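You operate a simulated robot arm through the tools that you are given. There is no shell and no other tool. Be economical: measure what you need, move in short steps, check, and stop when the job is done.

The job below is to be done with a simulated robot arm. You get a single attempt, and the scene is never put back.

Task
Square up the flat carton and pack a blue and a pink pack.
Fine: fold its base flap down before packing; use the row of three packs; the blue one goes at the stapler end.

It is judged by the outcome, as a careful person would: the job done as asked, and still so three seconds after it is handed in. It fails if anything else is knocked over, pushed out of place, dropped, spilled or broken. Flat cloth is picked up by pressing the open fingertips on it (5 to 10 N) and closing them slowly along it; thin cloth reads only 2 to 8 mm in the jaws.

Robot
A 7-joint arm with a two-finger parallel gripper, fixed in place. Base frame: the origin is at the foot of the arm, x ahead of it, y to its left, z up; the work surface is at about z = 780. Lengths are in mm, angles in degrees, forces in N, time in s.
With the tool pointing down near the work surface it reaches from about 240 to 720 mm from the base axis. Its first joint turns from -115.0 to 115.0 degrees. Payload 3.91 kg.
The tool frame sits at the grasp point between the pads (the TCP): z along the fingers, y along the line on which they close. The tips reach 30 mm beyond it. The gripper opens to 110 mm. The fingers are 20 mm wide and 10 mm thick; the gripper's body (48 by 112 mm) begins 55 mm behind the TCP.
Orientation is that of the tool frame in the base frame, as a unit quaternion [w, x, y, z]. With the fingers straight down and closing along the base's y, the tool's x points along the base's -x, its y along +y and its z along -z.

Tools
- The arm moves only by the tool move_arm. Its argument "motion" is text: rows parted by semicolons, each of 7 numbers parted by spaces: the opening, from 0 (shut) to 1 (fully open), then the shift along the base's x, y, z in mm, then the turn, a rotation vector about the base's x, y, z in degrees. In form: claw tx ty tz wx wy wz; .... A call has 1 to 8 rows; each row shifts and turns the commanded pose from where the row before left it. Rows are played at 5 a second. More than 50 mm and 8.6 degrees between two rows, or a gripper value outside its range, and nothing of the call is played. Where a pose cannot be reached the arm comes as near as it can. A force on the tool above 40 N (or 10 N above the force at the start of the call, whichever is more), or a blocked arm, ends the call early, and 0.2 s more pass. Each finger travels about 108 mm/s and halts on what it meets, pressing with about 45 N; the grip force reading is that of the motor and also rises with nothing between the fingers. The clock runs only during rows and for 0.2 s after the last one: add rows that do not move to give the fingers time. The reply holds the time, the measured pose of the TCP, the force on the tool along the base axes, the opening and the grip force, in the units named above and with some noise.
- Cameras (640 x 400 px; columns grow to the right, rows downward): "scene" is fixed at [408.9, 497.3, 1531.6]; the picture's right is [-1.00, 0.07, 0.00], its down [0.07, 0.96, -0.28] and it looks along [-0.02, -0.28, -0.96] (base axes); focal length 241 px, centre (320, 200). "wrist" rides on the gripper at [-36, 0, -57] in the tool frame; the picture's right is [0.00, -1.00, 0.00], its down [0.97, 0.00, -0.24] and it looks along [0.24, 0.00, 0.97] (tool axes); focal length 218 px, centre (320, 200). There is no depth. A picture from a camera that has moved, and an enlarged one, comes with that camera's place and axes in the base frame and with its lens. The place of the scene camera against the robot may be out by one fixed shift of up to 25 mm in any direction.
- grab_frame(camera): a new picture of that camera. The clock stands still meanwhile.
- move_column(by): slides the trunk up (or, below 0, down) by that many mm; the arm rides with it, the base frame stays. It gives what a move gives, with no picture.
- close_up(camera, box): a new picture of the part [left, top, right, bottom] of that camera's present view, enlarged. The clock stands still meanwhile.
- hand_in(): hands the job in; it is judged then, once.

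Work in short steps. Places have to be worked out from the pictures, the camera data and where the tool is seen: move nearer, look again, correct. Check each grasp and each placing, and mend what went wrong. You have 120 turns and 68 pictures in all, those below and enlarged ones among them. Open the gripper and draw the arm clear of the work before you hand the job in, unless the task says otherwise; then end with one line.

The tools are called after "Emit:" by a JSON object that holds its "name" and its "arguments". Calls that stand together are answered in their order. move_arm: Moves the arm, as the interface text tells. Its arguments: {"type":"object","properties":{"motion":{"type":"string"}},"required":["motion"]} The other tools are called the same way: move_column (by) slides the trunk up or down; grab_frame (camera) takes a picture; close_up (camera, box) takes an enlarged picture of a part of a camera's view; hand_in () hands the job in.

At the start:

```text
time: 0.0
ee_pos: [268.4, 388.1, 1200.8]
tcp_rot: [0.0, 0.0, 1.0, 0.0]
contact_force: [0.4, -0.4, -0.6]
opening: 110.0
finger_force: 0.2
trunk travel left (down, up): [-850.0, 140.0]
```

scene: 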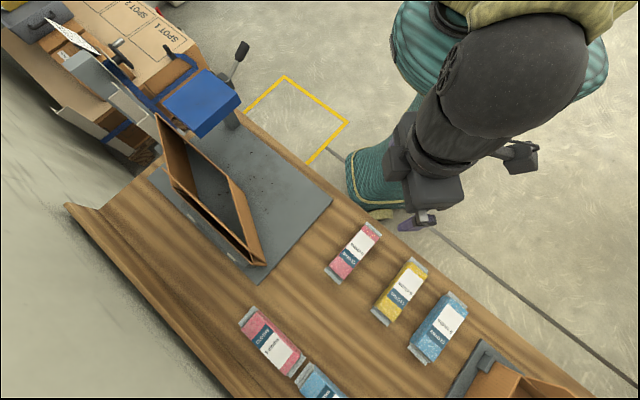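
wrist: 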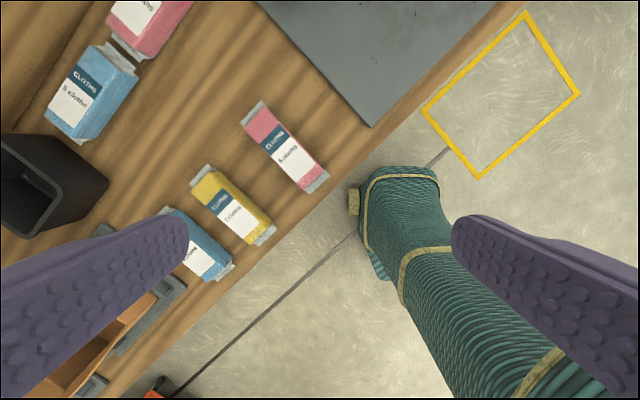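

The scene shows a skewed carton sleeve on a grey mat and a row of three packs (pink, yellow, blue). I'll enlarge the carton region and the whole table.

Emit:
{"name": "close_up", "arguments": {"camera": "scene", "box": [130, 90, 350, 290]}}

Emit:
{"name": "close_up", "arguments": {"camera": "scene", "box": [220, 200, 620, 400]}}

Emit:
{"name": "close_up", "arguments": {"camera": "scene", "box": [0, 0, 260, 180]}}

```text
2.00 times, centred on (240, 190) of scene
camera zoom: at [408.9, 497.3, 1531.6], right [-1.0, 0.07, 0.0], down [0.07, 0.96, -0.28], along [-0.02, -0.28, -0.96], focal length 481 px, centre (480, 220)
```

zoom: 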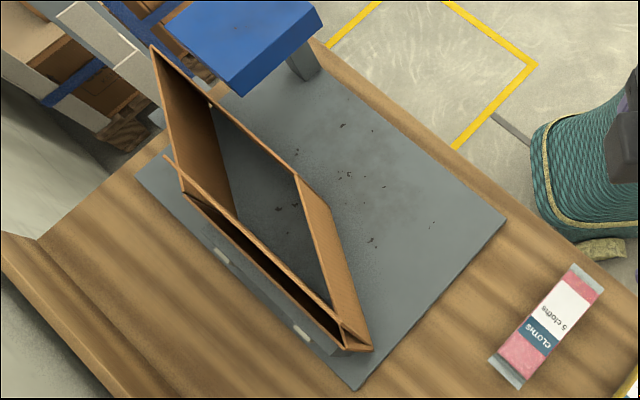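

```text
1.60 times, centred on (420, 300) of scene
camera zoom: at [408.9, 497.3, 1531.6], right [-1.0, 0.07, 0.0], down [0.07, 0.96, -0.28], along [-0.02, -0.28, -0.96], focal length 385 px, centre (160, 40)
```

zoom: 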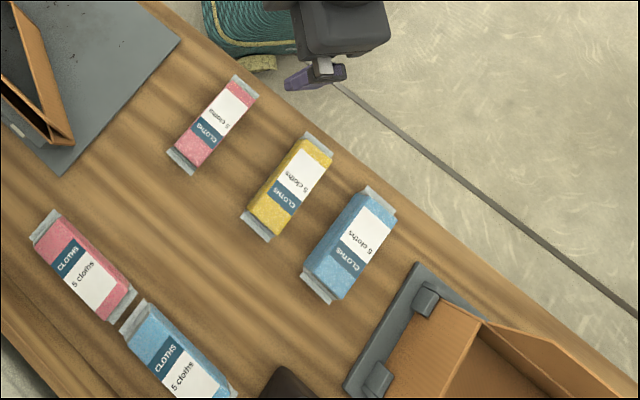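

```text
2.22 times, centred on (130, 90) of scene
camera zoom: at [408.9, 497.3, 1531.6], right [-1.0, 0.07, 0.0], down [0.07, 0.96, -0.28], along [-0.02, -0.28, -0.96], focal length 535 px, centre (742, 444)
```

zoom: 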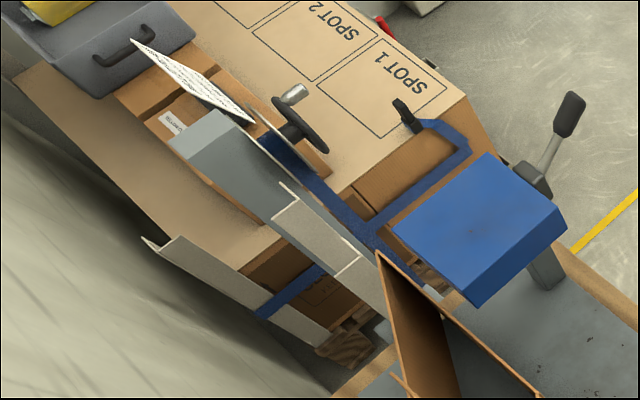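

The bench is turned about 45° to the base, with the carton on the mat at roughly (650, 230). I'll move the wrist camera toward it at height for a better view.

Emit:
{"name": "move_arm", "arguments": {"motion": "1 30 -38 0 0 0 0; 1 30 -38 0 0 0 0; 1 30 -38 0 0 0 0; 1 30 -38 0 0 0 0; 1 30 -38 0 0 0 0; 1 10 0 0 0 0 0"}}

Emit:
{"name": "grab_frame", "arguments": {"camera": "wrist"}}

```text
time: 1.4
ee_pos: [428.7, 197.5, 1199.7]
tcp_rot: [0.0, -0.001, 1.0, 0.0]
contact_force: [0.3, 0.7, 0.7]
opening: 109.9
finger_force: 0.1
trunk travel left (down, up): [-850.0, 140.0]
```

```text
62 pictures are left
camera wrist: at [464.4, 195.1, 1257.9], right [0.0, -1.0, 0.0], down [-0.97, 0.0, 0.24], along [-0.24, 0.0, -0.97], focal length 218 px, centre (320, 200)
```

wrist: 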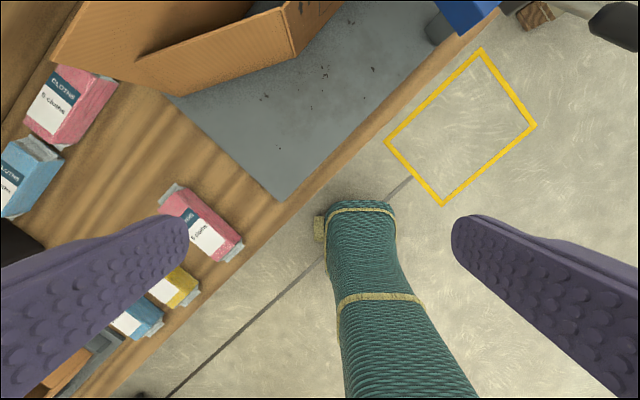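

The carton's near wall is only partly in view, so I'll tilt the camera forward to see all of it.

Emit:
{"name": "move_arm", "arguments": {"motion": "1 0 0 0 0 -8 0; 1 0 0 0 0 -8 0; 1 0 0 0 0 -8 0; 1 0 0 0 0 -8 0; 1 0 0 0 0 -8 0"}}

Emit:
{"name": "grab_frame", "arguments": {"camera": "wrist"}}

```text
time: 2.6
ee_pos: [429.8, 195.2, 1197.0]
tcp_rot: [0.336, 0.004, 0.942, -0.003]
contact_force: [0.6, 2.7, 3.6]
opening: 110.2
finger_force: 0.0
trunk travel left (down, up): [-850.0, 140.0]
```

```text
61 pictures are left
camera wrist: at [421.7, 193.0, 1264.5], right [-0.01, -1.0, 0.0], down [-0.9, 0.01, -0.43], along [0.43, -0.01, -0.9], focal length 218 px, centre (320, 200)
```

wrist: 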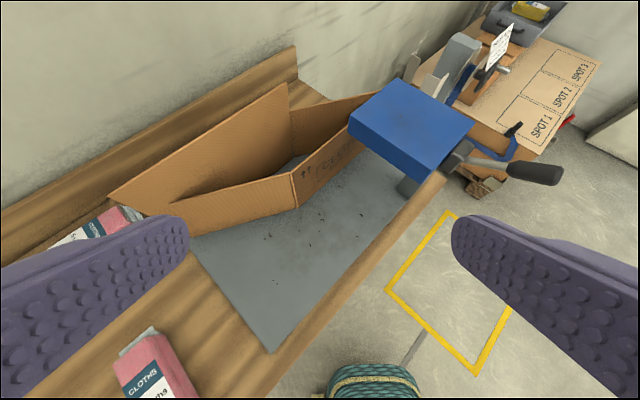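

The carton and the blue lever device at the far end are now visible. I'll enlarge both.

Emit:
{"name": "close_up", "arguments": {"camera": "wrist", "box": [90, 60, 400, 254]}}

Emit:
{"name": "close_up", "arguments": {"camera": "wrist", "box": [330, 0, 640, 200]}}

```text
2.06 times, centred on (245, 157) of wrist
camera zoom: at [421.7, 193.0, 1264.5], right [-0.01, -1.0, 0.0], down [-0.9, 0.01, -0.43], along [0.43, -0.01, -0.9], focal length 450 px, centre (475, 289)
```

zoom: 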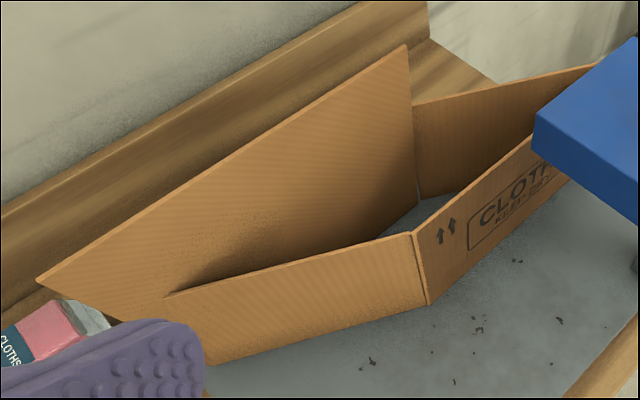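

```text
2.00 times, centred on (485, 100) of wrist
camera zoom: at [421.7, 193.0, 1264.5], right [-0.01, -1.0, 0.0], down [-0.9, 0.01, -0.43], along [0.43, -0.01, -0.9], focal length 436 px, centre (-10, 400)
```

zoom: 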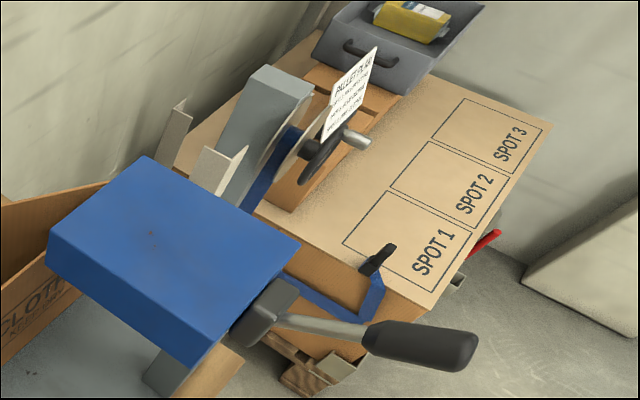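

The blue lever head is the stapler, so the stapler end is toward +x/−y. I need a straight-down view of the carton corners to understand its flaps.

Emit:
{"name": "move_arm", "arguments": {"motion": "1 35 8 0 0 5 0; 1 35 8 0 0 5 0; 1 35 8 0 0 5 0; 1 35 8 0 0 5 0; 1 35 8 0 0 5 0; 1 5 0 0 0 0 0"}}

Emit:
{"name": "grab_frame", "arguments": {"camera": "wrist"}}

```text
time: 4.0
ee_pos: [607.8, 233.3, 1202.2]
tcp_rot: [0.13, -0.001, 0.992, 0.001]
contact_force: [-0.4, -0.4, -0.5]
opening: 110.0
finger_force: 0.0
trunk travel left (down, up): [-850.0, 140.0]
```

```text
58 pictures are left
camera wrist: at [629.1, 231.3, 1265.5], right [0.0, -1.0, 0.0], down [-1.0, 0.0, -0.02], along [0.02, 0.0, -1.0], focal length 218 px, centre (320, 200)
```

wrist: 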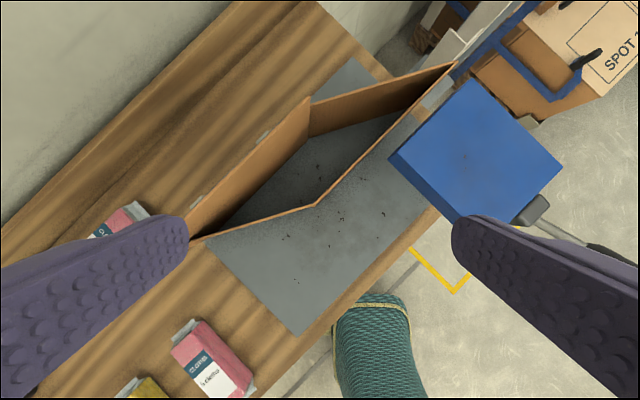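

Nearly straight-down view now. I'll enlarge the carton to read its corners.

Emit:
{"name": "close_up", "arguments": {"camera": "wrist", "box": [170, 50, 470, 250]}}

```text
2.00 times, centred on (320, 150) of wrist
camera zoom: at [629.1, 231.3, 1265.5], right [0.0, -1.0, 0.0], down [-1.0, 0.0, -0.02], along [0.02, 0.0, -1.0], focal length 436 px, centre (320, 300)
```

zoom: 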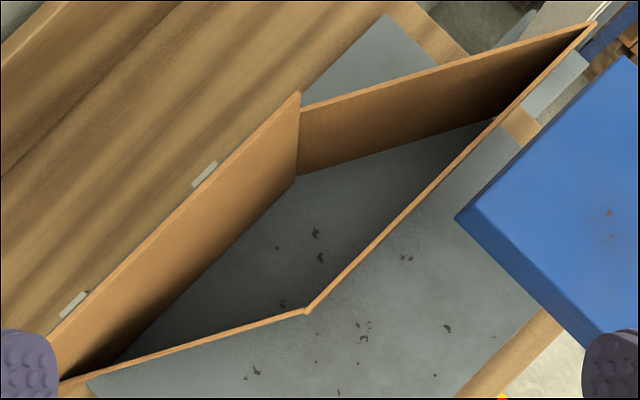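

The carton is a sheared upright tube: walls about 165 high, top corners near P1(566,452), P2(628,240), P3(838,30) and P4(777,238). The base flap stands up inside against the back wall, reaching about z=1030. I'll level the tool, yaw it 45° to align with the bench, and close the fingers for pushing.

Emit:
{"name": "move_arm", "arguments": {"motion": "0 7 8 0 0 8 0; 0 7 8 0 0 7 0; 0 7 8 0 0 0 8; 0 7 8 0 0 0 8; 0 0 0 0 0 0 8; 0 0 0 0 0 0 8; 0 0 0 0 0 0 8; 0 0 0 0 0 0 5"}}

Emit:
{"name": "grab_frame", "arguments": {"camera": "wrist"}}

```text
time: 5.8
ee_pos: [636.6, 269.6, 1201.1]
tcp_rot: [0.0, -0.384, 0.923, 0.0]
contact_force: [0.2, 0.3, -0.1]
opening: 0.0
finger_force: 37.6
trunk travel left (down, up): [-850.0, 140.0]
```

```text
56 pictures are left
camera wrist: at [662.5, 292.2, 1257.8], right [0.71, -0.71, 0.0], down [-0.68, -0.69, 0.24], along [-0.17, -0.17, -0.97], focal length 218 px, centre (320, 200)
```

wrist: 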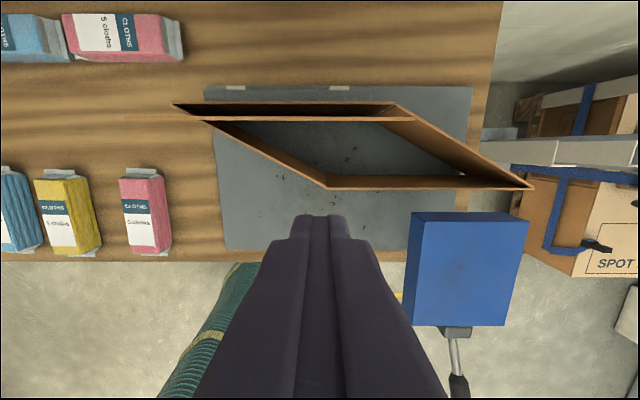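

The view is now bench-aligned. I'll enlarge the carton to verify its corners and the flap.

Emit:
{"name": "close_up", "arguments": {"camera": "wrist", "box": [160, 70, 560, 270]}}

```text
1.60 times, centred on (360, 170) of wrist
camera zoom: at [662.5, 292.2, 1257.8], right [0.71, -0.71, 0.0], down [-0.68, -0.69, 0.24], along [-0.17, -0.17, -0.97], focal length 349 px, centre (256, 248)
```

zoom: 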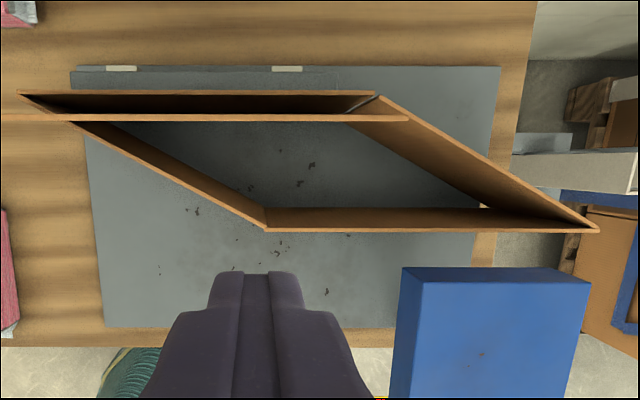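

Bench-frame geometry is now clear, and the front wall's far end may have to swing beneath the stapler head. I need to check the height of the head's underside against the wall top (~945).

Emit:
{"name": "close_up", "arguments": {"camera": "scene", "box": [150, 30, 270, 150]}}

Emit:
{"name": "close_up", "arguments": {"camera": "wrist", "box": [380, 150, 560, 350]}}

```text
3.33 times, centred on (210, 90) of scene
camera zoom: at [408.9, 497.3, 1531.6], right [-1.0, 0.07, 0.0], down [0.07, 0.96, -0.28], along [-0.02, -0.28, -0.96], focal length 802 px, centre (687, 567)
```

zoom: 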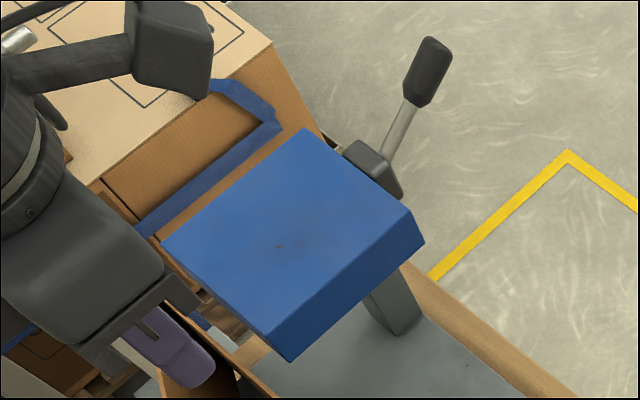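

```text
2.00 times, centred on (470, 250) of wrist
camera zoom: at [662.5, 292.2, 1257.8], right [0.71, -0.71, 0.0], down [-0.68, -0.69, 0.24], along [-0.17, -0.17, -0.97], focal length 436 px, centre (20, 100)
```

zoom: 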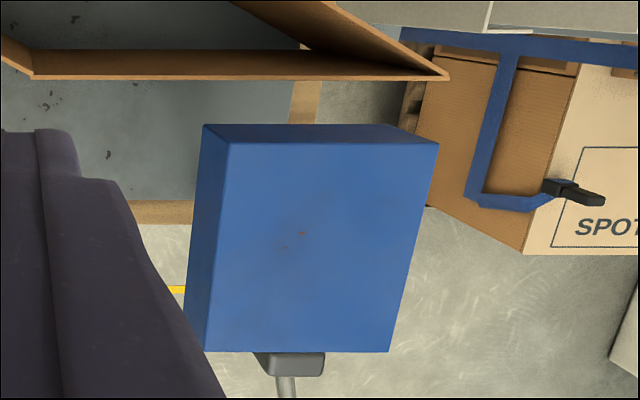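

The stapler head underside is at about z=970, about 25 mm above the wall tops, so the end can swing beneath it. I'll shift the closed fingers inside the near short wall close to P2 and descend.

Emit:
{"name": "move_arm", "arguments": {"motion": "0 0 18 0 0 0 0; 0 0 0 -48 0 0 0; 0 0 0 -48 0 0 0; 0 0 0 -48 0 0 0; 0 0 0 -48 0 0 0"}}

Emit:
{"name": "grab_frame", "arguments": {"camera": "wrist"}}

```text
time: 7.0
ee_pos: [640.9, 288.2, 1010.9]
tcp_rot: [-0.001, -0.382, 0.924, 0.0]
contact_force: [0.1, 0.4, 0.5]
opening: 0.0
finger_force: 37.6
trunk travel left (down, up): [-850.0, 140.0]
```

```text
52 pictures are left
camera wrist: at [665.7, 311.3, 1067.0], right [0.71, -0.71, 0.0], down [-0.69, -0.69, 0.24], along [-0.17, -0.17, -0.97], focal length 218 px, centre (320, 200)
```

wrist: 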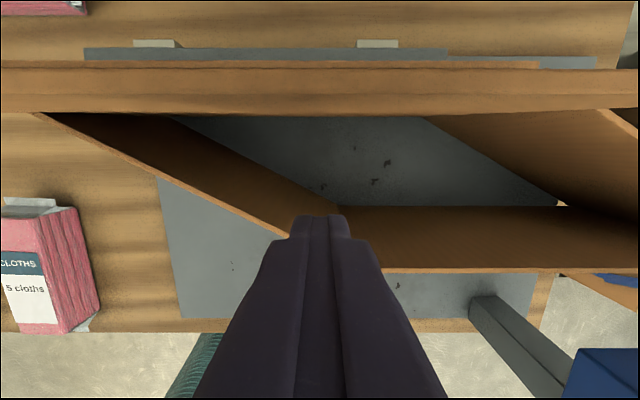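

The fingers are above the interior beside P2, about 25 mm off the near wall line. I'll descend the remaining 96 mm in small rows.

Emit:
{"name": "move_arm", "arguments": {"motion": "0 0 0 -35 0 0 0; 0 0 0 -35 0 0 0; 0 0 0 -26 0 0 0; 0 0 0 0 0 0 0"}}

Emit:
{"name": "grab_frame", "arguments": {"camera": "wrist"}}

```text
time: 8.0
ee_pos: [636.4, 284.5, 914.8]
tcp_rot: [0.0, -0.383, 0.924, 0.0]
contact_force: [0.6, -0.4, 0.4]
opening: 0.0
finger_force: 38.3
trunk travel left (down, up): [-850.0, 140.0]
```

```text
51 pictures are left
camera wrist: at [662.5, 308.3, 971.1], right [0.71, -0.71, 0.0], down [-0.69, -0.69, 0.24], along [-0.17, -0.17, -0.97], focal length 218 px, centre (320, 200)
```

wrist: 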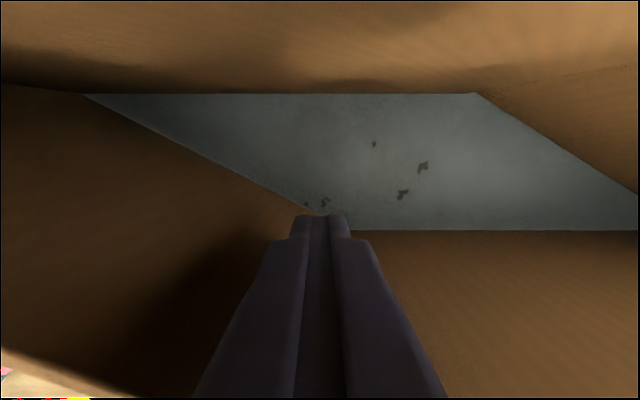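

I'm inside with P1's floor corner confirmed at about bench (−199, −54). Now I'll sweep the wall outward along an arc about P1, the first third slowly.

Emit:
{"name": "move_arm", "arguments": {"motion": "0 -12.4 1.8 0 0 0 0; 0 -11 -2.7 0 0 0 0; 0 -11 -2.7 0 0 0 0; 0 -11 -2.7 0 0 0 0; 0 -11.4 -0.8 0 0 0 0; 0 -11.4 -0.8 0 0 0 0; 0 -11.4 -0.8 0 0 0 0; 0 0 0 0 0 0 0"}}

Emit:
{"name": "grab_frame", "arguments": {"camera": "scene"}}

```text
time: 9.8
ee_pos: [559.2, 277.0, 912.9]
tcp_rot: [0.0, -0.383, 0.924, 0.0]
contact_force: [0.2, 0.1, -0.1]
opening: 0.1
finger_force: 37.7
trunk travel left (down, up): [-850.0, 140.0]
```

```text
50 pictures are left
```

scene: 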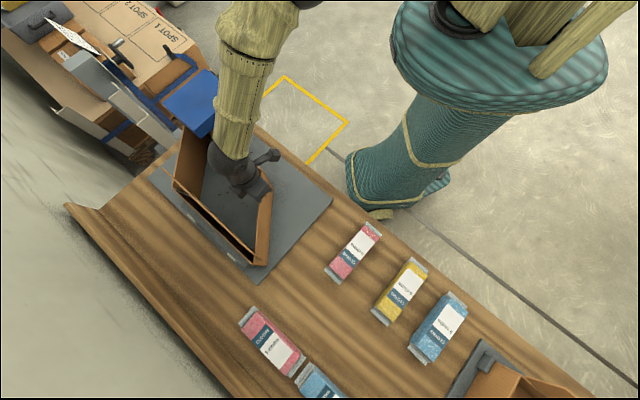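

The carton is opening with the back wall staying in place. I'll continue the arc.

Emit:
{"name": "move_arm", "arguments": {"motion": "0 -11.3 1.2 0 0 0 0; 0 -11.3 1.2 0 0 0 0; 0 -11.3 1.2 0 0 0 0; 0 -10.9 3.1 0 0 0 0; 0 -10.9 3.1 0 0 0 0; 0 -10.8 3.1 0 0 0 0; 0 -15.4 7.4 0 0 0 0; 0 -15.4 7.4 0 0 0 0"}}

Emit:
{"name": "grab_frame", "arguments": {"camera": "wrist"}}

```text
time: 11.6
ee_pos: [458.4, 304.6, 914.2]
tcp_rot: [0.001, -0.383, 0.924, 0.001]
contact_force: [0.0, -0.9, -0.8]
opening: 0.3
finger_force: 37.8
trunk travel left (down, up): [-850.0, 140.0]
```

```text
49 pictures are left
camera wrist: at [484.4, 328.5, 970.8], right [0.71, -0.71, 0.0], down [-0.69, -0.69, 0.24], along [-0.17, -0.17, -0.97], focal length 218 px, centre (320, 200)
```

wrist: 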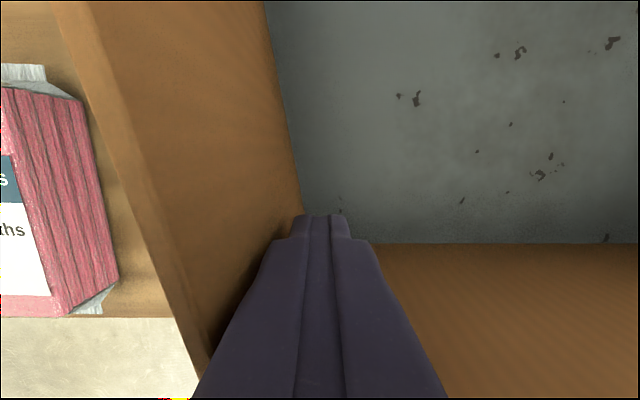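

About 80° now. I'll finish the last 10° of the arc.

Emit:
{"name": "move_arm", "arguments": {"motion": "0 -7 4.5 0 0 0 0; 0 -7 4.5 0 0 0 0; 0 -6.5 4.8 0 0 0 0; 0 -6 4.9 0 0 0 0; 0 0 0 0 0 0 0"}}

Emit:
{"name": "grab_frame", "arguments": {"camera": "wrist"}}

Emit:
{"name": "close_up", "arguments": {"camera": "scene", "box": [150, 90, 350, 290]}}

```text
time: 12.8
ee_pos: [433.8, 323.7, 912.7]
tcp_rot: [-0.001, -0.383, 0.924, 0.0]
contact_force: [-0.4, -1.0, -1.0]
opening: 0.0
finger_force: 37.8
trunk travel left (down, up): [-850.0, 140.0]
```

```text
48 pictures are left
camera wrist: at [458.7, 346.2, 970.4], right [0.71, -0.71, 0.0], down [-0.69, -0.69, 0.24], along [-0.17, -0.17, -0.97], focal length 218 px, centre (320, 200)
```

wrist: 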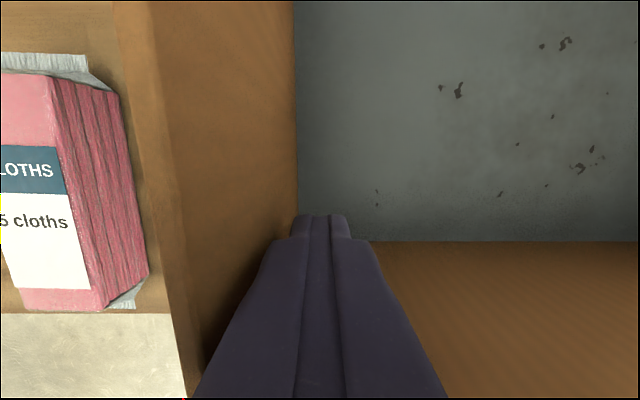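

```text
2.00 times, centred on (250, 190) of scene
camera zoom: at [408.9, 497.3, 1531.6], right [-1.0, 0.07, 0.0], down [0.07, 0.96, -0.28], along [-0.02, -0.28, -0.96], focal length 481 px, centre (460, 220)
```

zoom: 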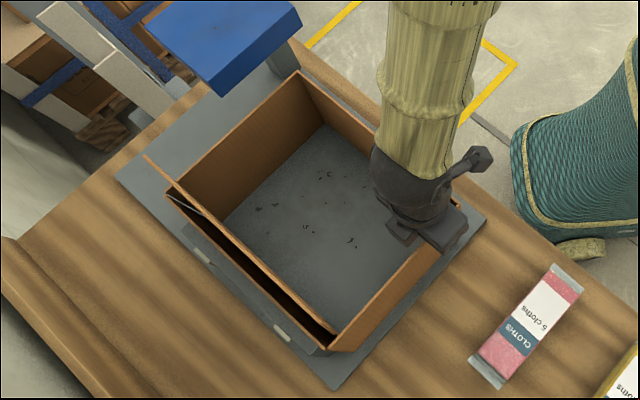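

The near wall's floor edge is now square. I'll lift out and check that it stays square, then view the flap from above.

Emit:
{"name": "move_arm", "arguments": {"motion": "0 7 -7 0 0 0 0; 0 0 0 48 0 0 0; 0 0 0 48 0 0 0; 0 0 0 48 0 0 0; 0 25 0 48 0 0 0; 0 35 10 48 0 0 0; 0 35 10 48 0 0 0; 0 35 10 0 0 0 0"}}

Emit:
{"name": "grab_frame", "arguments": {"camera": "wrist"}}

```text
refused: row 5 steps farther than a row can; nothing moved
```

```text
46 pictures are left
camera wrist: at [458.7, 346.2, 970.4], right [0.71, -0.71, 0.0], down [-0.69, -0.69, 0.24], along [-0.17, -0.17, -0.97], focal length 218 px, centre (320, 200)
```

wrist: 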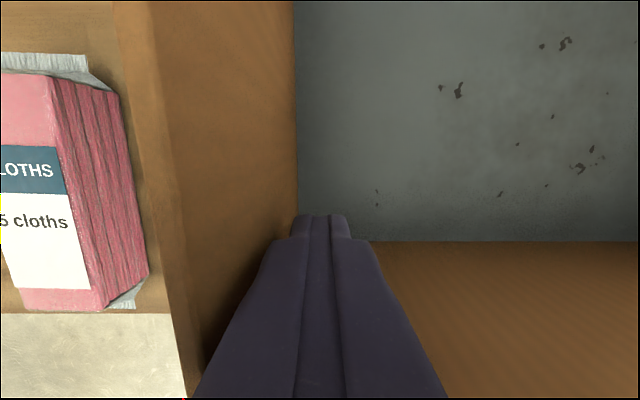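

The row was too long and was refused, so nothing moved. I'll redo it with shorter rows.

Emit:
{"name": "move_arm", "arguments": {"motion": "0 7 -7 0 0 0 0; 0 0 0 48 0 0 0; 0 0 0 48 0 0 0; 0 0 0 48 0 0 0; 0 20 0 40 0 0 0; 0 25 5 40 0 0 0; 0 30 5 35 0 0 0; 0 40 10 25 0 0 0"}}

Emit:
{"name": "grab_frame", "arguments": {"camera": "wrist"}}

```text
time: 14.6
ee_pos: [558.1, 339.1, 1196.9]
tcp_rot: [-0.002, -0.384, 0.923, 0.0]
contact_force: [1.5, 0.1, 0.3]
opening: 0.0
finger_force: 37.8
trunk travel left (down, up): [-850.0, 140.0]
```

```text
45 pictures are left
camera wrist: at [583.6, 363.1, 1253.7], right [0.71, -0.71, 0.0], down [-0.69, -0.69, 0.24], along [-0.17, -0.17, -0.97], focal length 218 px, centre (320, 200)
```

wrist: 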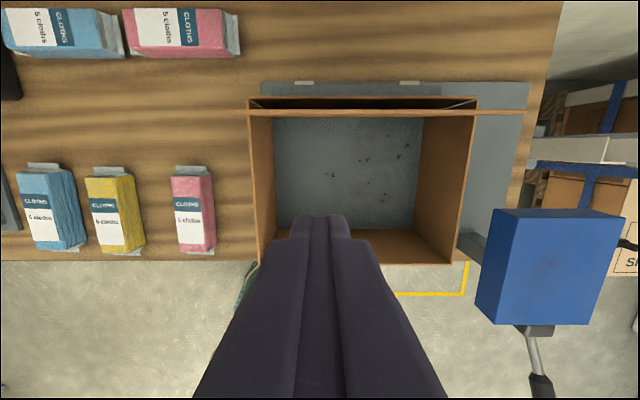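

The carton stays square. Next is the flap: its top edge is near bench b≈−27, z≈1020. I'll go behind it (b≈−47, r≈−60), first at a safe height to check reach.

Emit:
{"name": "move_arm", "arguments": {"motion": "0 24 7.2 -24 0 0 0; 0 24 7.2 -24 0 0 0; 0 24 7.2 -24 0 0 0; 0 23 7.2 -24 0 0 0; 0 0 0 0 0 0 0"}}

Emit:
{"name": "grab_frame", "arguments": {"camera": "wrist"}}

```text
time: 15.8
ee_pos: [647.5, 365.4, 1100.3]
tcp_rot: [0.0, -0.385, 0.923, 0.0]
contact_force: [0.4, 0.1, 0.6]
opening: 0.0
finger_force: 37.6
trunk travel left (down, up): [-850.0, 140.0]
```

```text
44 pictures are left
camera wrist: at [673.3, 389.7, 1157.5], right [0.71, -0.71, 0.0], down [-0.69, -0.69, 0.24], along [-0.17, -0.17, -0.97], focal length 218 px, centre (320, 200)
```

wrist: 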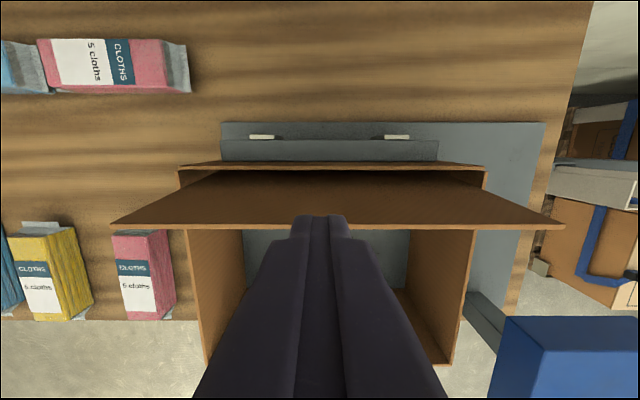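

The flap edge confirms at z≈1024, b≈−27, and the tool is slightly short at b≈−41. I'll nudge outward a few mm and lower behind the flap.

Emit:
{"name": "move_arm", "arguments": {"motion": "0 6 6 0 0 0 0; 0 0 0 -20 0 0 0; 0 0 0 -20 0 0 0; 0 0 0 -20 0 0 0; 0 0 0 -20 0 0 0; 0 0 0 0 0 0 0"}}

Emit:
{"name": "grab_frame", "arguments": {"camera": "wrist"}}

```text
time: 17.2
ee_pos: [654.5, 372.6, 1020.6]
tcp_rot: [-0.001, -0.382, 0.924, 0.0]
contact_force: [1.0, 0.4, 0.0]
opening: 0.0
finger_force: 37.5
trunk travel left (down, up): [-850.0, 140.0]
```

```text
43 pictures are left
camera wrist: at [681.2, 396.5, 1077.8], right [0.71, -0.71, 0.0], down [-0.69, -0.69, 0.24], along [-0.17, -0.17, -0.97], focal length 218 px, centre (320, 200)
```

wrist: 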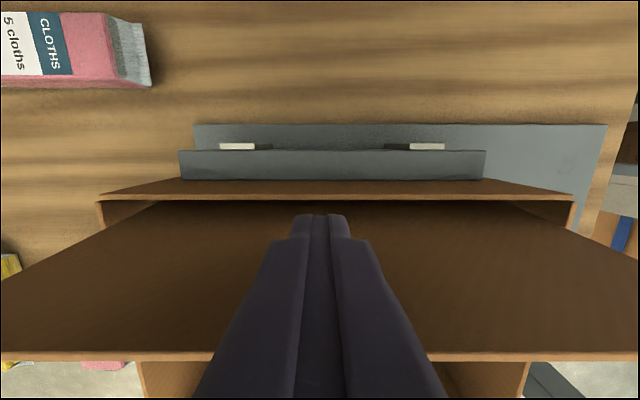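

I'm now behind the flap with tips at z≈990. I'll pull it toward the robot along an arc about its base hinge, the first 40°.

Emit:
{"name": "move_arm", "arguments": {"motion": "0 -9.2 -9.2 -5 0 0 0; 0 -14.5 -14.5 -6.5 0 0 0; 0 -14.5 -14.5 -6.5 0 0 0; 0 -10.6 -10.6 -10 0 0 0; 0 -10.6 -10.6 -10 0 0 0; 0 -8.8 -8.8 -12 0 0 0; 0 -8.8 -8.8 -12 0 0 0; 0 0 0 0 0 0 0"}}

Emit:
{"name": "grab_frame", "arguments": {"camera": "wrist"}}

Emit:
{"name": "grab_frame", "arguments": {"camera": "scene"}}

```text
time: 19.0
ee_pos: [577.5, 295.1, 961.0]
tcp_rot: [0.0, -0.383, 0.924, 0.0]
contact_force: [0.2, -0.6, 0.4]
opening: 0.0
finger_force: 38.0
trunk travel left (down, up): [-850.0, 140.0]
```

```text
42 pictures are left
camera wrist: at [603.1, 318.5, 1017.7], right [0.71, -0.71, 0.0], down [-0.69, -0.69, 0.24], along [-0.17, -0.17, -0.97], focal length 218 px, centre (320, 200)
```

wrist: 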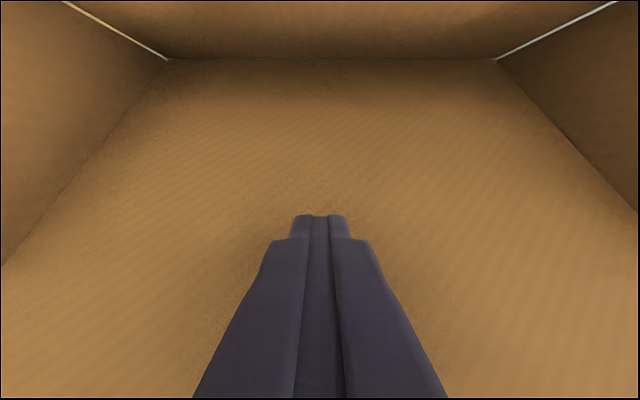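

```text
41 pictures are left
```

scene: 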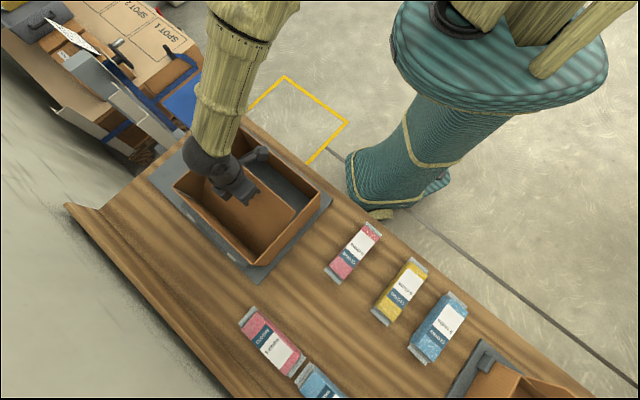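

The flap is folding down cleanly, now at around 40°. I'll continue the arc to about 80°.

Emit:
{"name": "move_arm", "arguments": {"motion": "0 -7.2 -7.2 -13.5 0 0 0; 0 -7.2 -7.2 -13.5 0 0 0; 0 -5.1 -5.1 -14.7 0 0 0; 0 -5.1 -5.1 -14.7 0 0 0; 0 -3.2 -3.2 -15.5 0 0 0; 0 -3.2 -3.2 -15.5 0 0 0; 0 -1 -1 -16 0 0 0; 0 -1 -1 -16 0 0 0"}}

Emit:
{"name": "grab_frame", "arguments": {"camera": "wrist"}}

```text
time: 20.9
ee_pos: [549.6, 260.8, 845.6]
tcp_rot: [0.004, -0.383, 0.924, 0.0]
contact_force: [-7.3, -7.8, 27.9]
opening: 0.0
finger_force: 36.9
trunk travel left (down, up): [-850.0, 140.0]
stopped in row 8: the force on the tool passed its limit (the readings are from after the stop); the commanded pose is now the measured one
```

```text
40 pictures are left
camera wrist: at [573.9, 284.4, 904.4], right [0.71, -0.71, 0.0], down [-0.69, -0.69, 0.23], along [-0.16, -0.17, -0.97], focal length 218 px, centre (320, 200)
```

wrist: 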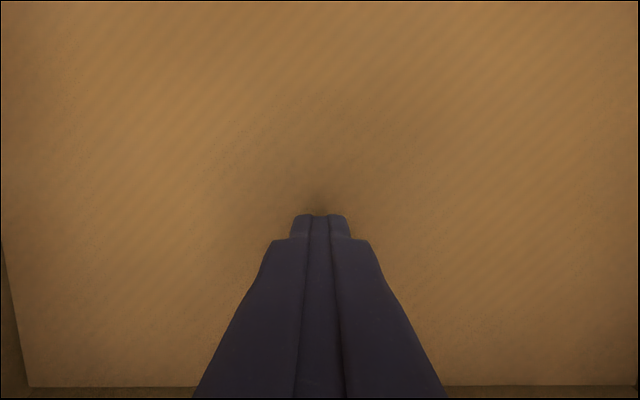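

A force stop occurred with the flap about 12° short of flat, so it may be rubbing a wall. I'll lift and look from above.

Emit:
{"name": "move_arm", "arguments": {"motion": "0 0 0 48 0 0 0; 0 0 0 48 0 0 0; 0 0 0 48 0 0 0; 0 0 0 48 0 0 0; 0 0 0 48 0 0 0; 0 0 0 48 0 0 0; 0 14 14 40 0 0 0"}}

Emit:
{"name": "close_up", "arguments": {"camera": "wrist", "box": [180, 90, 500, 290]}}

Emit:
{"name": "close_up", "arguments": {"camera": "scene", "box": [150, 90, 350, 290]}}

```text
time: 22.5
ee_pos: [559.9, 277.3, 1171.6]
tcp_rot: [0.003, -0.382, 0.924, 0.0]
contact_force: [0.3, 0.1, -0.3]
opening: 0.0
finger_force: 37.7
trunk travel left (down, up): [-850.0, 140.0]
```

```text
2.00 times, centred on (340, 190) of wrist
camera zoom: at [585.2, 299.6, 1229.0], right [0.71, -0.71, 0.0], down [-0.69, -0.69, 0.23], along [-0.16, -0.17, -0.97], focal length 436 px, centre (280, 220)
```

zoom: 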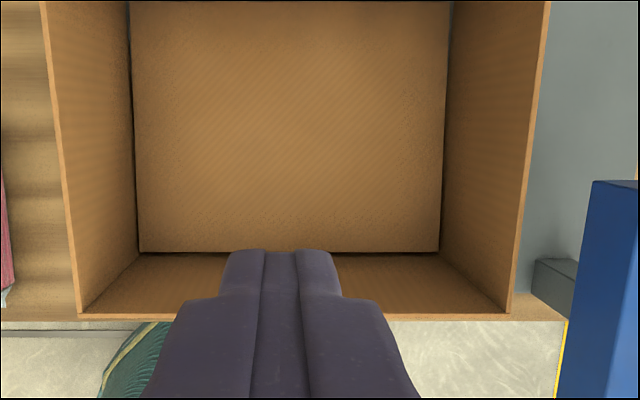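

```text
2.00 times, centred on (250, 190) of scene
camera zoom: at [408.9, 497.3, 1531.6], right [-1.0, 0.07, 0.0], down [0.07, 0.96, -0.28], along [-0.02, -0.28, -0.96], focal length 481 px, centre (460, 220)
```

zoom: 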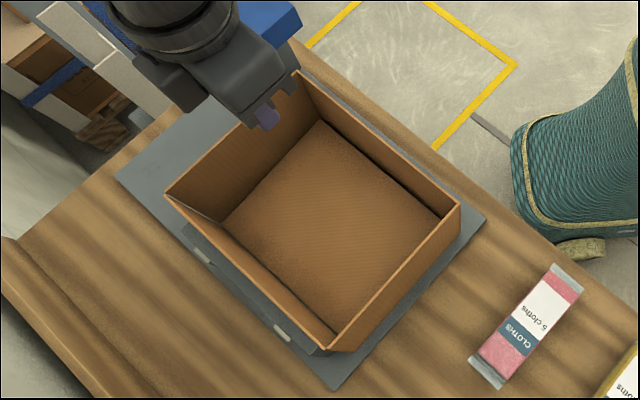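

The flap's front edge is still near z≈820 (about 10° up), and its left edge seems to touch the left wall. I'll push the left wall outward a few more mm near the front, then press again.

Emit:
{"name": "move_arm", "arguments": {"motion": "0 -40 13 0 0 0 0; 0 -40 13 0 0 0 0; 0 -40 14 0 0 0 0; 0 0 0 -48 0 0 0; 0 0 0 -48 0 0 0; 0 0 0 -48 0 0 0; 0 0 0 -48 0 0 0; 0 0 0 -48 0 0 0"}}

Emit:
{"name": "grab_frame", "arguments": {"camera": "wrist"}}

```text
time: 24.3
ee_pos: [440.2, 317.2, 930.0]
tcp_rot: [0.004, -0.383, 0.924, 0.0]
contact_force: [-0.1, 0.3, 0.1]
opening: 0.0
finger_force: 37.3
trunk travel left (down, up): [-850.0, 140.0]
```

```text
37 pictures are left
camera wrist: at [465.7, 339.0, 987.2], right [0.71, -0.71, 0.0], down [-0.69, -0.69, 0.23], along [-0.16, -0.17, -0.97], focal length 218 px, centre (320, 200)
```

wrist: 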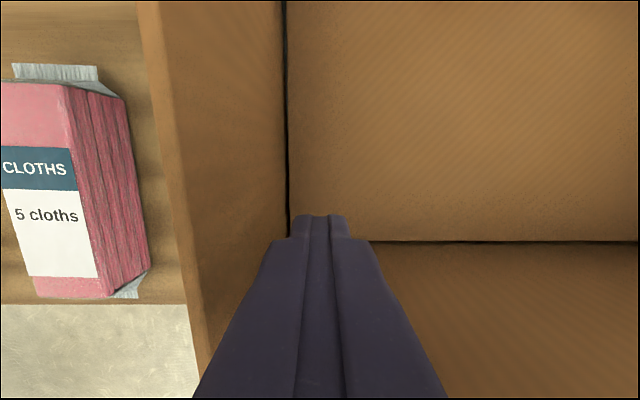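

I'll enlarge the front-left corner to see whether the flap edge touches the front wall or the left wall.

Emit:
{"name": "close_up", "arguments": {"camera": "wrist", "box": [240, 190, 340, 260]}}

Emit:
{"name": "close_up", "arguments": {"camera": "wrist", "box": [360, 210, 640, 300]}}

```text
5.71 times, centred on (290, 225) of wrist
camera zoom: at [465.7, 339.0, 987.2], right [0.71, -0.71, 0.0], down [-0.69, -0.69, 0.23], along [-0.16, -0.17, -0.97], focal length 1247 px, centre (491, 57)
```

zoom: 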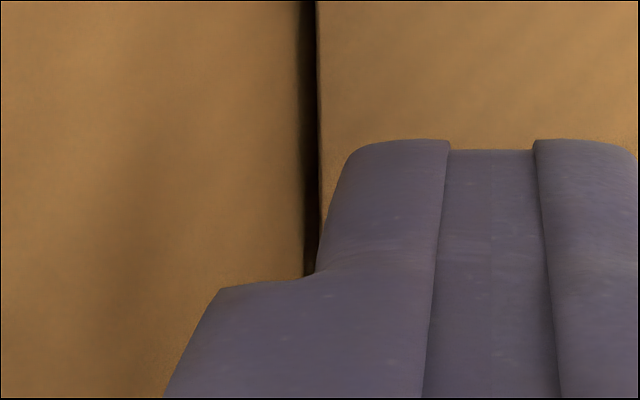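

```text
2.29 times, centred on (500, 255) of wrist
camera zoom: at [465.7, 339.0, 987.2], right [0.71, -0.71, 0.0], down [-0.69, -0.69, 0.23], along [-0.16, -0.17, -0.97], focal length 499 px, centre (-91, 74)
```

zoom: 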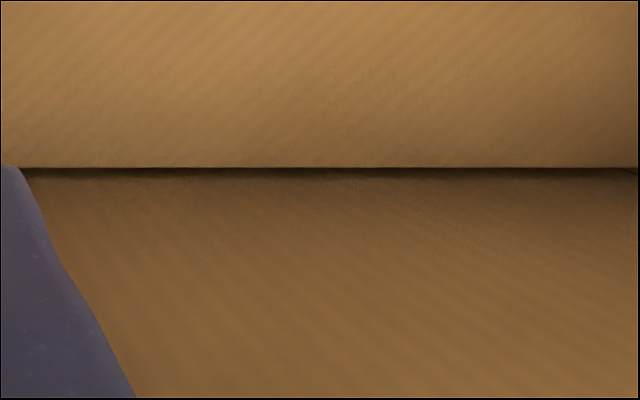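

The left gap is about 4 mm and nothing is visibly jammed, so I'll press again slowly near the flap's front centre and read the contact height.

Emit:
{"name": "move_arm", "arguments": {"motion": "0 27 -32 0 0 0 0; 0 27 -32 0 0 0 0; 0 27 -31 0 0 0 0; 0 0 0 -35 0 0 0; 0 0 0 -30 0 0 0; 0 0 0 -15 0 0 0; 0 0 0 -10 0 0 0; 0 0 0 0 0 0 0"}}

```text
time: 26.1
ee_pos: [526.0, 221.0, 842.6]
tcp_rot: [0.003, -0.383, 0.924, 0.0]
contact_force: [-0.3, 0.0, -0.7]
opening: 0.0
finger_force: 37.5
trunk travel left (down, up): [-850.0, 140.0]
```

No contact yet with tips at 812, so I'll keep lowering in small steps.

Emit:
{"name": "move_arm", "arguments": {"motion": "0 0 0 -5 0 0 0; 0 0 0 -5 0 0 0; 0 0 0 -5 0 0 0; 0 0 0 -4 0 0 0; 0 0 0 -4 0 0 0; 0 0 0 0 0 0 0"}}

```text
time: 27.4
ee_pos: [525.9, 220.8, 824.9]
tcp_rot: [0.006, -0.383, 0.924, 0.0]
contact_force: [-10.1, -5.3, 30.8]
opening: 0.0
finger_force: 37.7
trunk travel left (down, up): [-850.0, 140.0]
stopped in row 6: the force on the tool passed its limit (the readings are from after the stop); the commanded pose is now the measured one
```

Contact is now at tip z≈795, far forward. To see whether the flap is flat I'll probe its height nearer the hinge.

Emit:
{"name": "move_arm", "arguments": {"motion": "0 0 0 30 0 0 0; 0 30 30 0 0 0 0; 0 30 30 0 0 0 0; 0 17 17 0 0 0 0; 0 0 0 -15 0 0 0; 0 0 0 -8 0 0 0; 0 0 0 0 0 0 0"}}

Emit:
{"name": "move_arm", "arguments": {"motion": "0 0 0 -4 0 0 0; 0 0 0 -4 0 0 0; 0 0 0 -4 0 0 0; 0 0 0 -4 0 0 0; 0 0 0 -4 0 0 0; 0 0 0 0 0 0 0"}}

```text
time: 29.0
ee_pos: [605.1, 297.2, 830.3]
tcp_rot: [0.005, -0.383, 0.924, 0.001]
contact_force: [-0.1, -0.4, 1.0]
opening: 0.1
finger_force: 37.8
trunk travel left (down, up): [-850.0, 140.0]
```

```text
time: 29.7
ee_pos: [604.8, 296.7, 827.8]
tcp_rot: [0.01, -0.383, 0.924, 0.0]
contact_force: [-12.5, -7.4, 26.1]
opening: 0.0
finger_force: 37.8
trunk travel left (down, up): [-850.0, 140.0]
stopped in row 3: the force on the tool passed its limit (the readings are from after the stop); the commanded pose is now the measured one
```

Both probes give about 795–797, so the flap lies flat. I'll lift out and head toward the row of packs, opening the gripper.

Emit:
{"name": "move_arm", "arguments": {"motion": "0 -5 -5 48 0 0 0; 0 0 0 48 0 0 0; 0 0 0 48 0 0 0; 0 0 0 48 0 0 0; 0 0 0 48 0 0 0; 0 0 0 48 0 0 0; 0 -40 25 10 0 0 0; 0 -40 25 10 0 0 0"}}

Emit:
{"name": "move_arm", "arguments": {"motion": "1 -40 29 0 0 0 0; 1 -40 29 0 0 0 0; 1 -40 29 0 0 0 0; 1 -40 29 0 0 0 0; 1 -40 29 0 0 0 0; 1 -40 29 0 0 0 0; 1 -40 29 0 0 0 0; 1 -20 29 0 0 0 0"}}

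Emit:
{"name": "grab_frame", "arguments": {"camera": "wrist"}}

```text
time: 31.5
ee_pos: [519.3, 345.8, 1132.0]
tcp_rot: [0.009, -0.383, 0.924, -0.001]
contact_force: [0.4, 0.2, -0.3]
opening: 0.0
finger_force: 37.8
trunk travel left (down, up): [-850.0, 140.0]
```

```text
time: 33.3
ee_pos: [221.8, 574.3, 1131.3]
tcp_rot: [0.01, -0.383, 0.924, -0.001]
contact_force: [0.3, -0.2, -0.9]
opening: 110.0
finger_force: 0.1
trunk travel left (down, up): [-850.0, 140.0]
```

```text
34 pictures are left
camera wrist: at [245.5, 597.9, 1190.1], right [0.71, -0.71, 0.01], down [-0.69, -0.69, 0.22], along [-0.15, -0.16, -0.97], focal length 218 px, centre (320, 200)
```

wrist: 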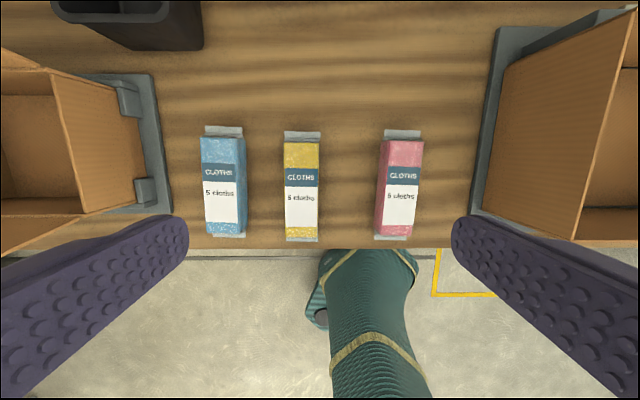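

A good view of the row. I'll enlarge it to measure the packs.

Emit:
{"name": "close_up", "arguments": {"camera": "wrist", "box": [170, 100, 490, 260]}}

```text
2.00 times, centred on (330, 180) of wrist
camera zoom: at [245.5, 597.9, 1190.1], right [0.71, -0.71, 0.01], down [-0.69, -0.69, 0.22], along [-0.15, -0.16, -0.97], focal length 436 px, centre (300, 240)
```

zoom: 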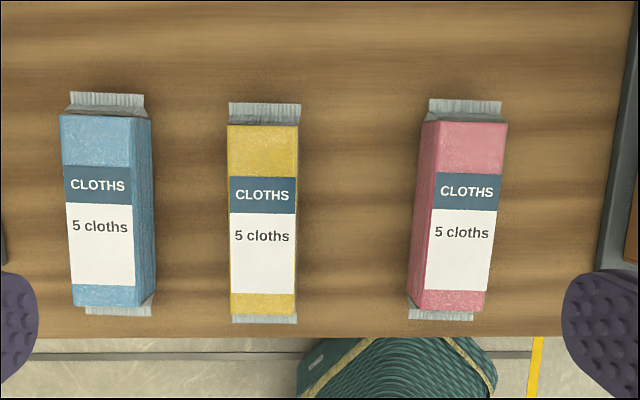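

Blue's centre comes out at about base (86, 676), width ≈58, height ≈42. I'll move above it, levelling the small tilt, and lower partway.

Emit:
{"name": "move_arm", "arguments": {"motion": "0.9 -34 25.5 0 -0.44 1.06 0; 0.9 -34 25.5 0 0 0 0; 0.9 -34 25.5 0 0 0 0; 0.9 -34 25.3 0 0 0 0; 0.9 0 0 -45 0 0 0; 0.9 0 0 -45 0 0 0; 0.9 0 0 -45 0 0 0; 0.9 0 0 -45 0 0 0"}}

Emit:
{"name": "grab_frame", "arguments": {"camera": "wrist"}}

```text
time: 35.1
ee_pos: [84.5, 678.8, 953.8]
tcp_rot: [-0.001, -0.383, 0.924, -0.001]
contact_force: [0.8, 0.0, -0.1]
opening: 99.0
finger_force: 0.0
trunk travel left (down, up): [-850.0, 140.0]
```

```text
32 pictures are left
camera wrist: at [110.2, 702.0, 1010.8], right [0.71, -0.71, 0.0], down [-0.69, -0.69, 0.24], along [-0.17, -0.17, -0.97], focal length 218 px, centre (320, 200)
```

wrist: 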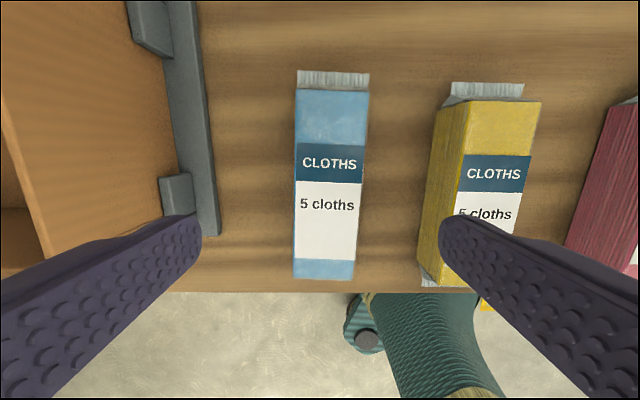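

The pack is centred to within about 5 mm. I'll nudge, lower to grasp height and close.

Emit:
{"name": "move_arm", "arguments": {"motion": "0.9 3.5 -3.5 -35 0 0 0; 0.9 0 0 -40 0 0 0; 0.9 0 0 -35 0 0 0; 0.9 0 0 -23 0 0 0; 0.9 0 0 0 0 0 0; 0.5 0 0 0 0 0 0; 0.35 0 0 0 0 0 0; 0.35 0 0 0 0 0 0"}}

```text
time: 36.9
ee_pos: [90.9, 665.5, 832.6]
tcp_rot: [-0.001, -0.382, 0.924, 0.0]
contact_force: [0.3, -0.4, 0.8]
opening: 59.1
finger_force: 44.6
out of reach, approached as far as the arm can: row 3, 4
trunk travel left (down, up): [-850.0, 140.0]
```

The arm ran slightly short at z=833, but the pads hold 59 mm at 45 N. I'll lift gently and check the hold.

Emit:
{"name": "move_arm", "arguments": {"motion": "0.3 0 0 15 0 0 0; 0.3 0 0 20 0 0 0; 0.3 0 0 25 0 0 0; 0.3 0 0 30 0 0 0; 0.3 0 0 0 0 0 0"}}

Emit:
{"name": "grab_frame", "arguments": {"camera": "wrist"}}

```text
time: 38.1
ee_pos: [88.8, 666.8, 920.8]
tcp_rot: [0.0, -0.383, 0.924, 0.0]
contact_force: [0.6, 0.5, -0.1]
opening: 58.8
finger_force: 45.2
trunk travel left (down, up): [-850.0, 140.0]
```

```text
31 pictures are left
camera wrist: at [114.6, 690.3, 977.6], right [0.71, -0.71, 0.0], down [-0.69, -0.69, 0.24], along [-0.17, -0.17, -0.97], focal length 218 px, centre (320, 200)
```

wrist: 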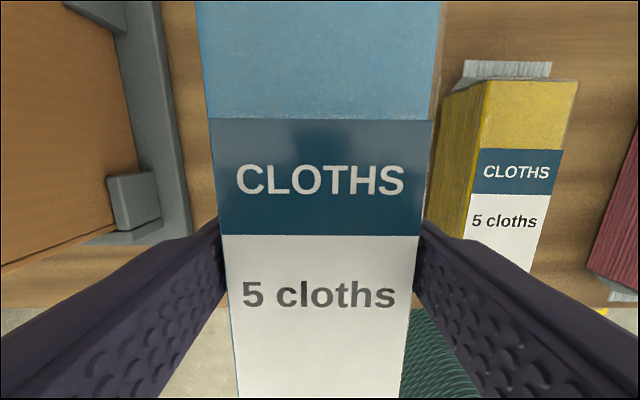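

The blue pack is held firmly. I'll raise it and carry it along the bench toward the carton.

Emit:
{"name": "move_arm", "arguments": {"motion": "0.3 0 0 45 0 0 0; 0.3 0 0 45 0 0 0; 0.3 18 -15 40 0 0 0; 0.3 36 -30 10 0 0 0; 0.3 36 -30 10 0 0 0; 0.3 36 -30 0 0 0 0; 0.3 36 -30 0 0 0 0; 0.3 36 -30 0 0 0 0"}}

Emit:
{"name": "move_arm", "arguments": {"motion": "0.3 36 -30 0 0 0 0; 0.3 36 -30 0 0 0 0; 0.3 36 -30 0 0 0 0; 0.3 36 -30 0 0 0 0; 0.3 36 -30 0 0 0 0; 0.3 36 -30 0 0 0 0; 0.3 36 -30 0 0 0 0; 0.3 0 0 0 0 0 0"}}

Emit:
{"name": "grab_frame", "arguments": {"camera": "wrist"}}

```text
time: 39.9
ee_pos: [289.9, 499.5, 1073.3]
tcp_rot: [-0.001, -0.382, 0.924, 0.001]
contact_force: [0.2, -0.1, 0.0]
opening: 59.2
finger_force: 44.8
trunk travel left (down, up): [-850.0, 140.0]
```

```text
time: 41.7
ee_pos: [539.0, 291.4, 1069.6]
tcp_rot: [-0.001, -0.384, 0.923, 0.0]
contact_force: [1.0, -0.3, -1.4]
opening: 59.0
finger_force: 45.0
trunk travel left (down, up): [-850.0, 140.0]
```

```text
30 pictures are left
camera wrist: at [564.1, 315.3, 1127.1], right [0.71, -0.71, 0.0], down [-0.69, -0.69, 0.24], along [-0.17, -0.17, -0.97], focal length 218 px, centre (320, 200)
```

wrist: 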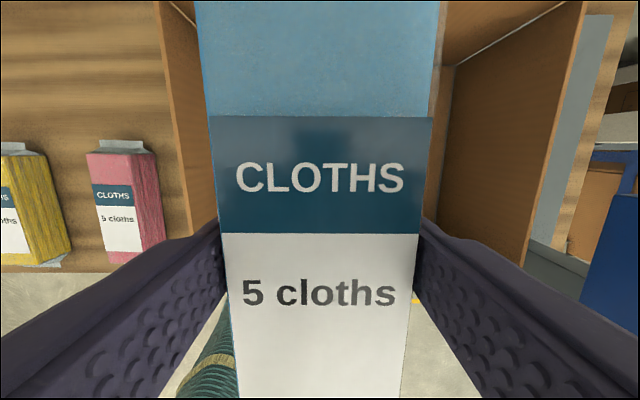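

The right wall is at r≈107. I'll move over the stapler-end half and lower to just above the base.

Emit:
{"name": "move_arm", "arguments": {"motion": "0.3 30 -25.4 0 0 0 0; 0.3 30 -25.4 0 0 0 0; 0.3 29 -25.4 0 0 0 0; 0.3 0 0 0 0 0 0; 0.3 0 0 -45 0 0 0; 0.3 0 0 -45 0 0 0; 0.3 0 0 -45 0 0 0; 0.3 0 0 0 0 0 0"}}

Emit:
{"name": "grab_frame", "arguments": {"camera": "scene"}}

```text
time: 43.5
ee_pos: [627.7, 216.5, 935.6]
tcp_rot: [-0.001, -0.383, 0.924, 0.0]
contact_force: [0.6, 0.0, -1.1]
opening: 59.2
finger_force: 45.2
trunk travel left (down, up): [-850.0, 140.0]
```

```text
29 pictures are left
```

scene: 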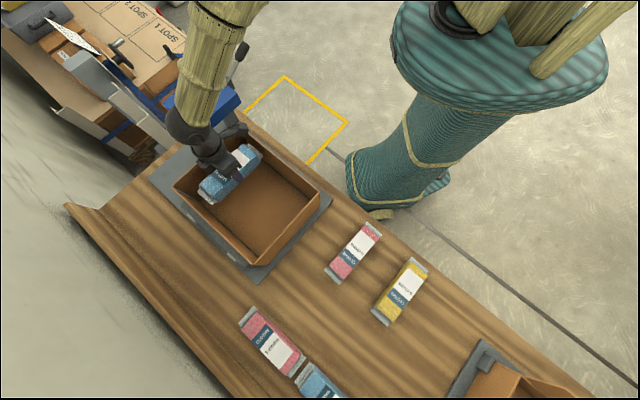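

The pack is over the stapler-end half, clear of the walls. I'll lower it, finishing slowly to contact.

Emit:
{"name": "move_arm", "arguments": {"motion": "0.3 0 0 -35 0 0 0; 0.3 0 0 -30 0 0 0; 0.3 0 0 -12 0 0 0; 0.3 0 0 -5 0 0 0; 0.3 0 0 -4 0 0 0; 0.3 0 0 -3 0 0 0; 0.3 0 0 0 0 0 0"}}

```text
time: 45.1
ee_pos: [627.9, 215.3, 850.0]
tcp_rot: [0.001, -0.382, 0.924, 0.001]
contact_force: [-1.3, -1.1, 13.8]
opening: 59.1
finger_force: 44.9
trunk travel left (down, up): [-850.0, 140.0]
```

There is contact at 14 N, so the pack rests on the base. I'll release moderately and lift straight out.

Emit:
{"name": "move_arm", "arguments": {"motion": "0.6 0 0 1 0 0 0; 0.72 0 0 0 0 0 0; 0.72 0 0 0 0 0 0; 0.72 0 0 30 0 0 0; 0.72 0 0 45 0 0 0; 0.72 0 0 45 0 0 0; 0.72 0 0 45 0 0 0; 0.72 0 0 45 0 0 0"}}

Emit:
{"name": "grab_frame", "arguments": {"camera": "wrist"}}

```text
time: 46.9
ee_pos: [625.9, 214.9, 1059.3]
tcp_rot: [-0.001, -0.382, 0.924, 0.0]
contact_force: [-0.1, 0.1, 0.3]
opening: 79.3
finger_force: 0.1
trunk travel left (down, up): [-850.0, 140.0]
```

```text
28 pictures are left
camera wrist: at [652.0, 238.8, 1116.1], right [0.71, -0.71, 0.0], down [-0.69, -0.69, 0.24], along [-0.17, -0.17, -0.97], focal length 218 px, centre (320, 200)
```

wrist: 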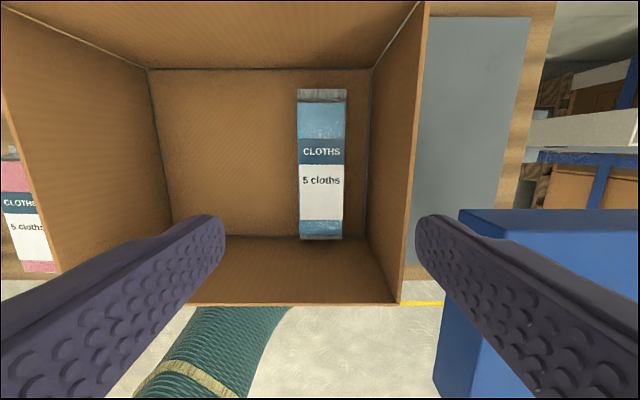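

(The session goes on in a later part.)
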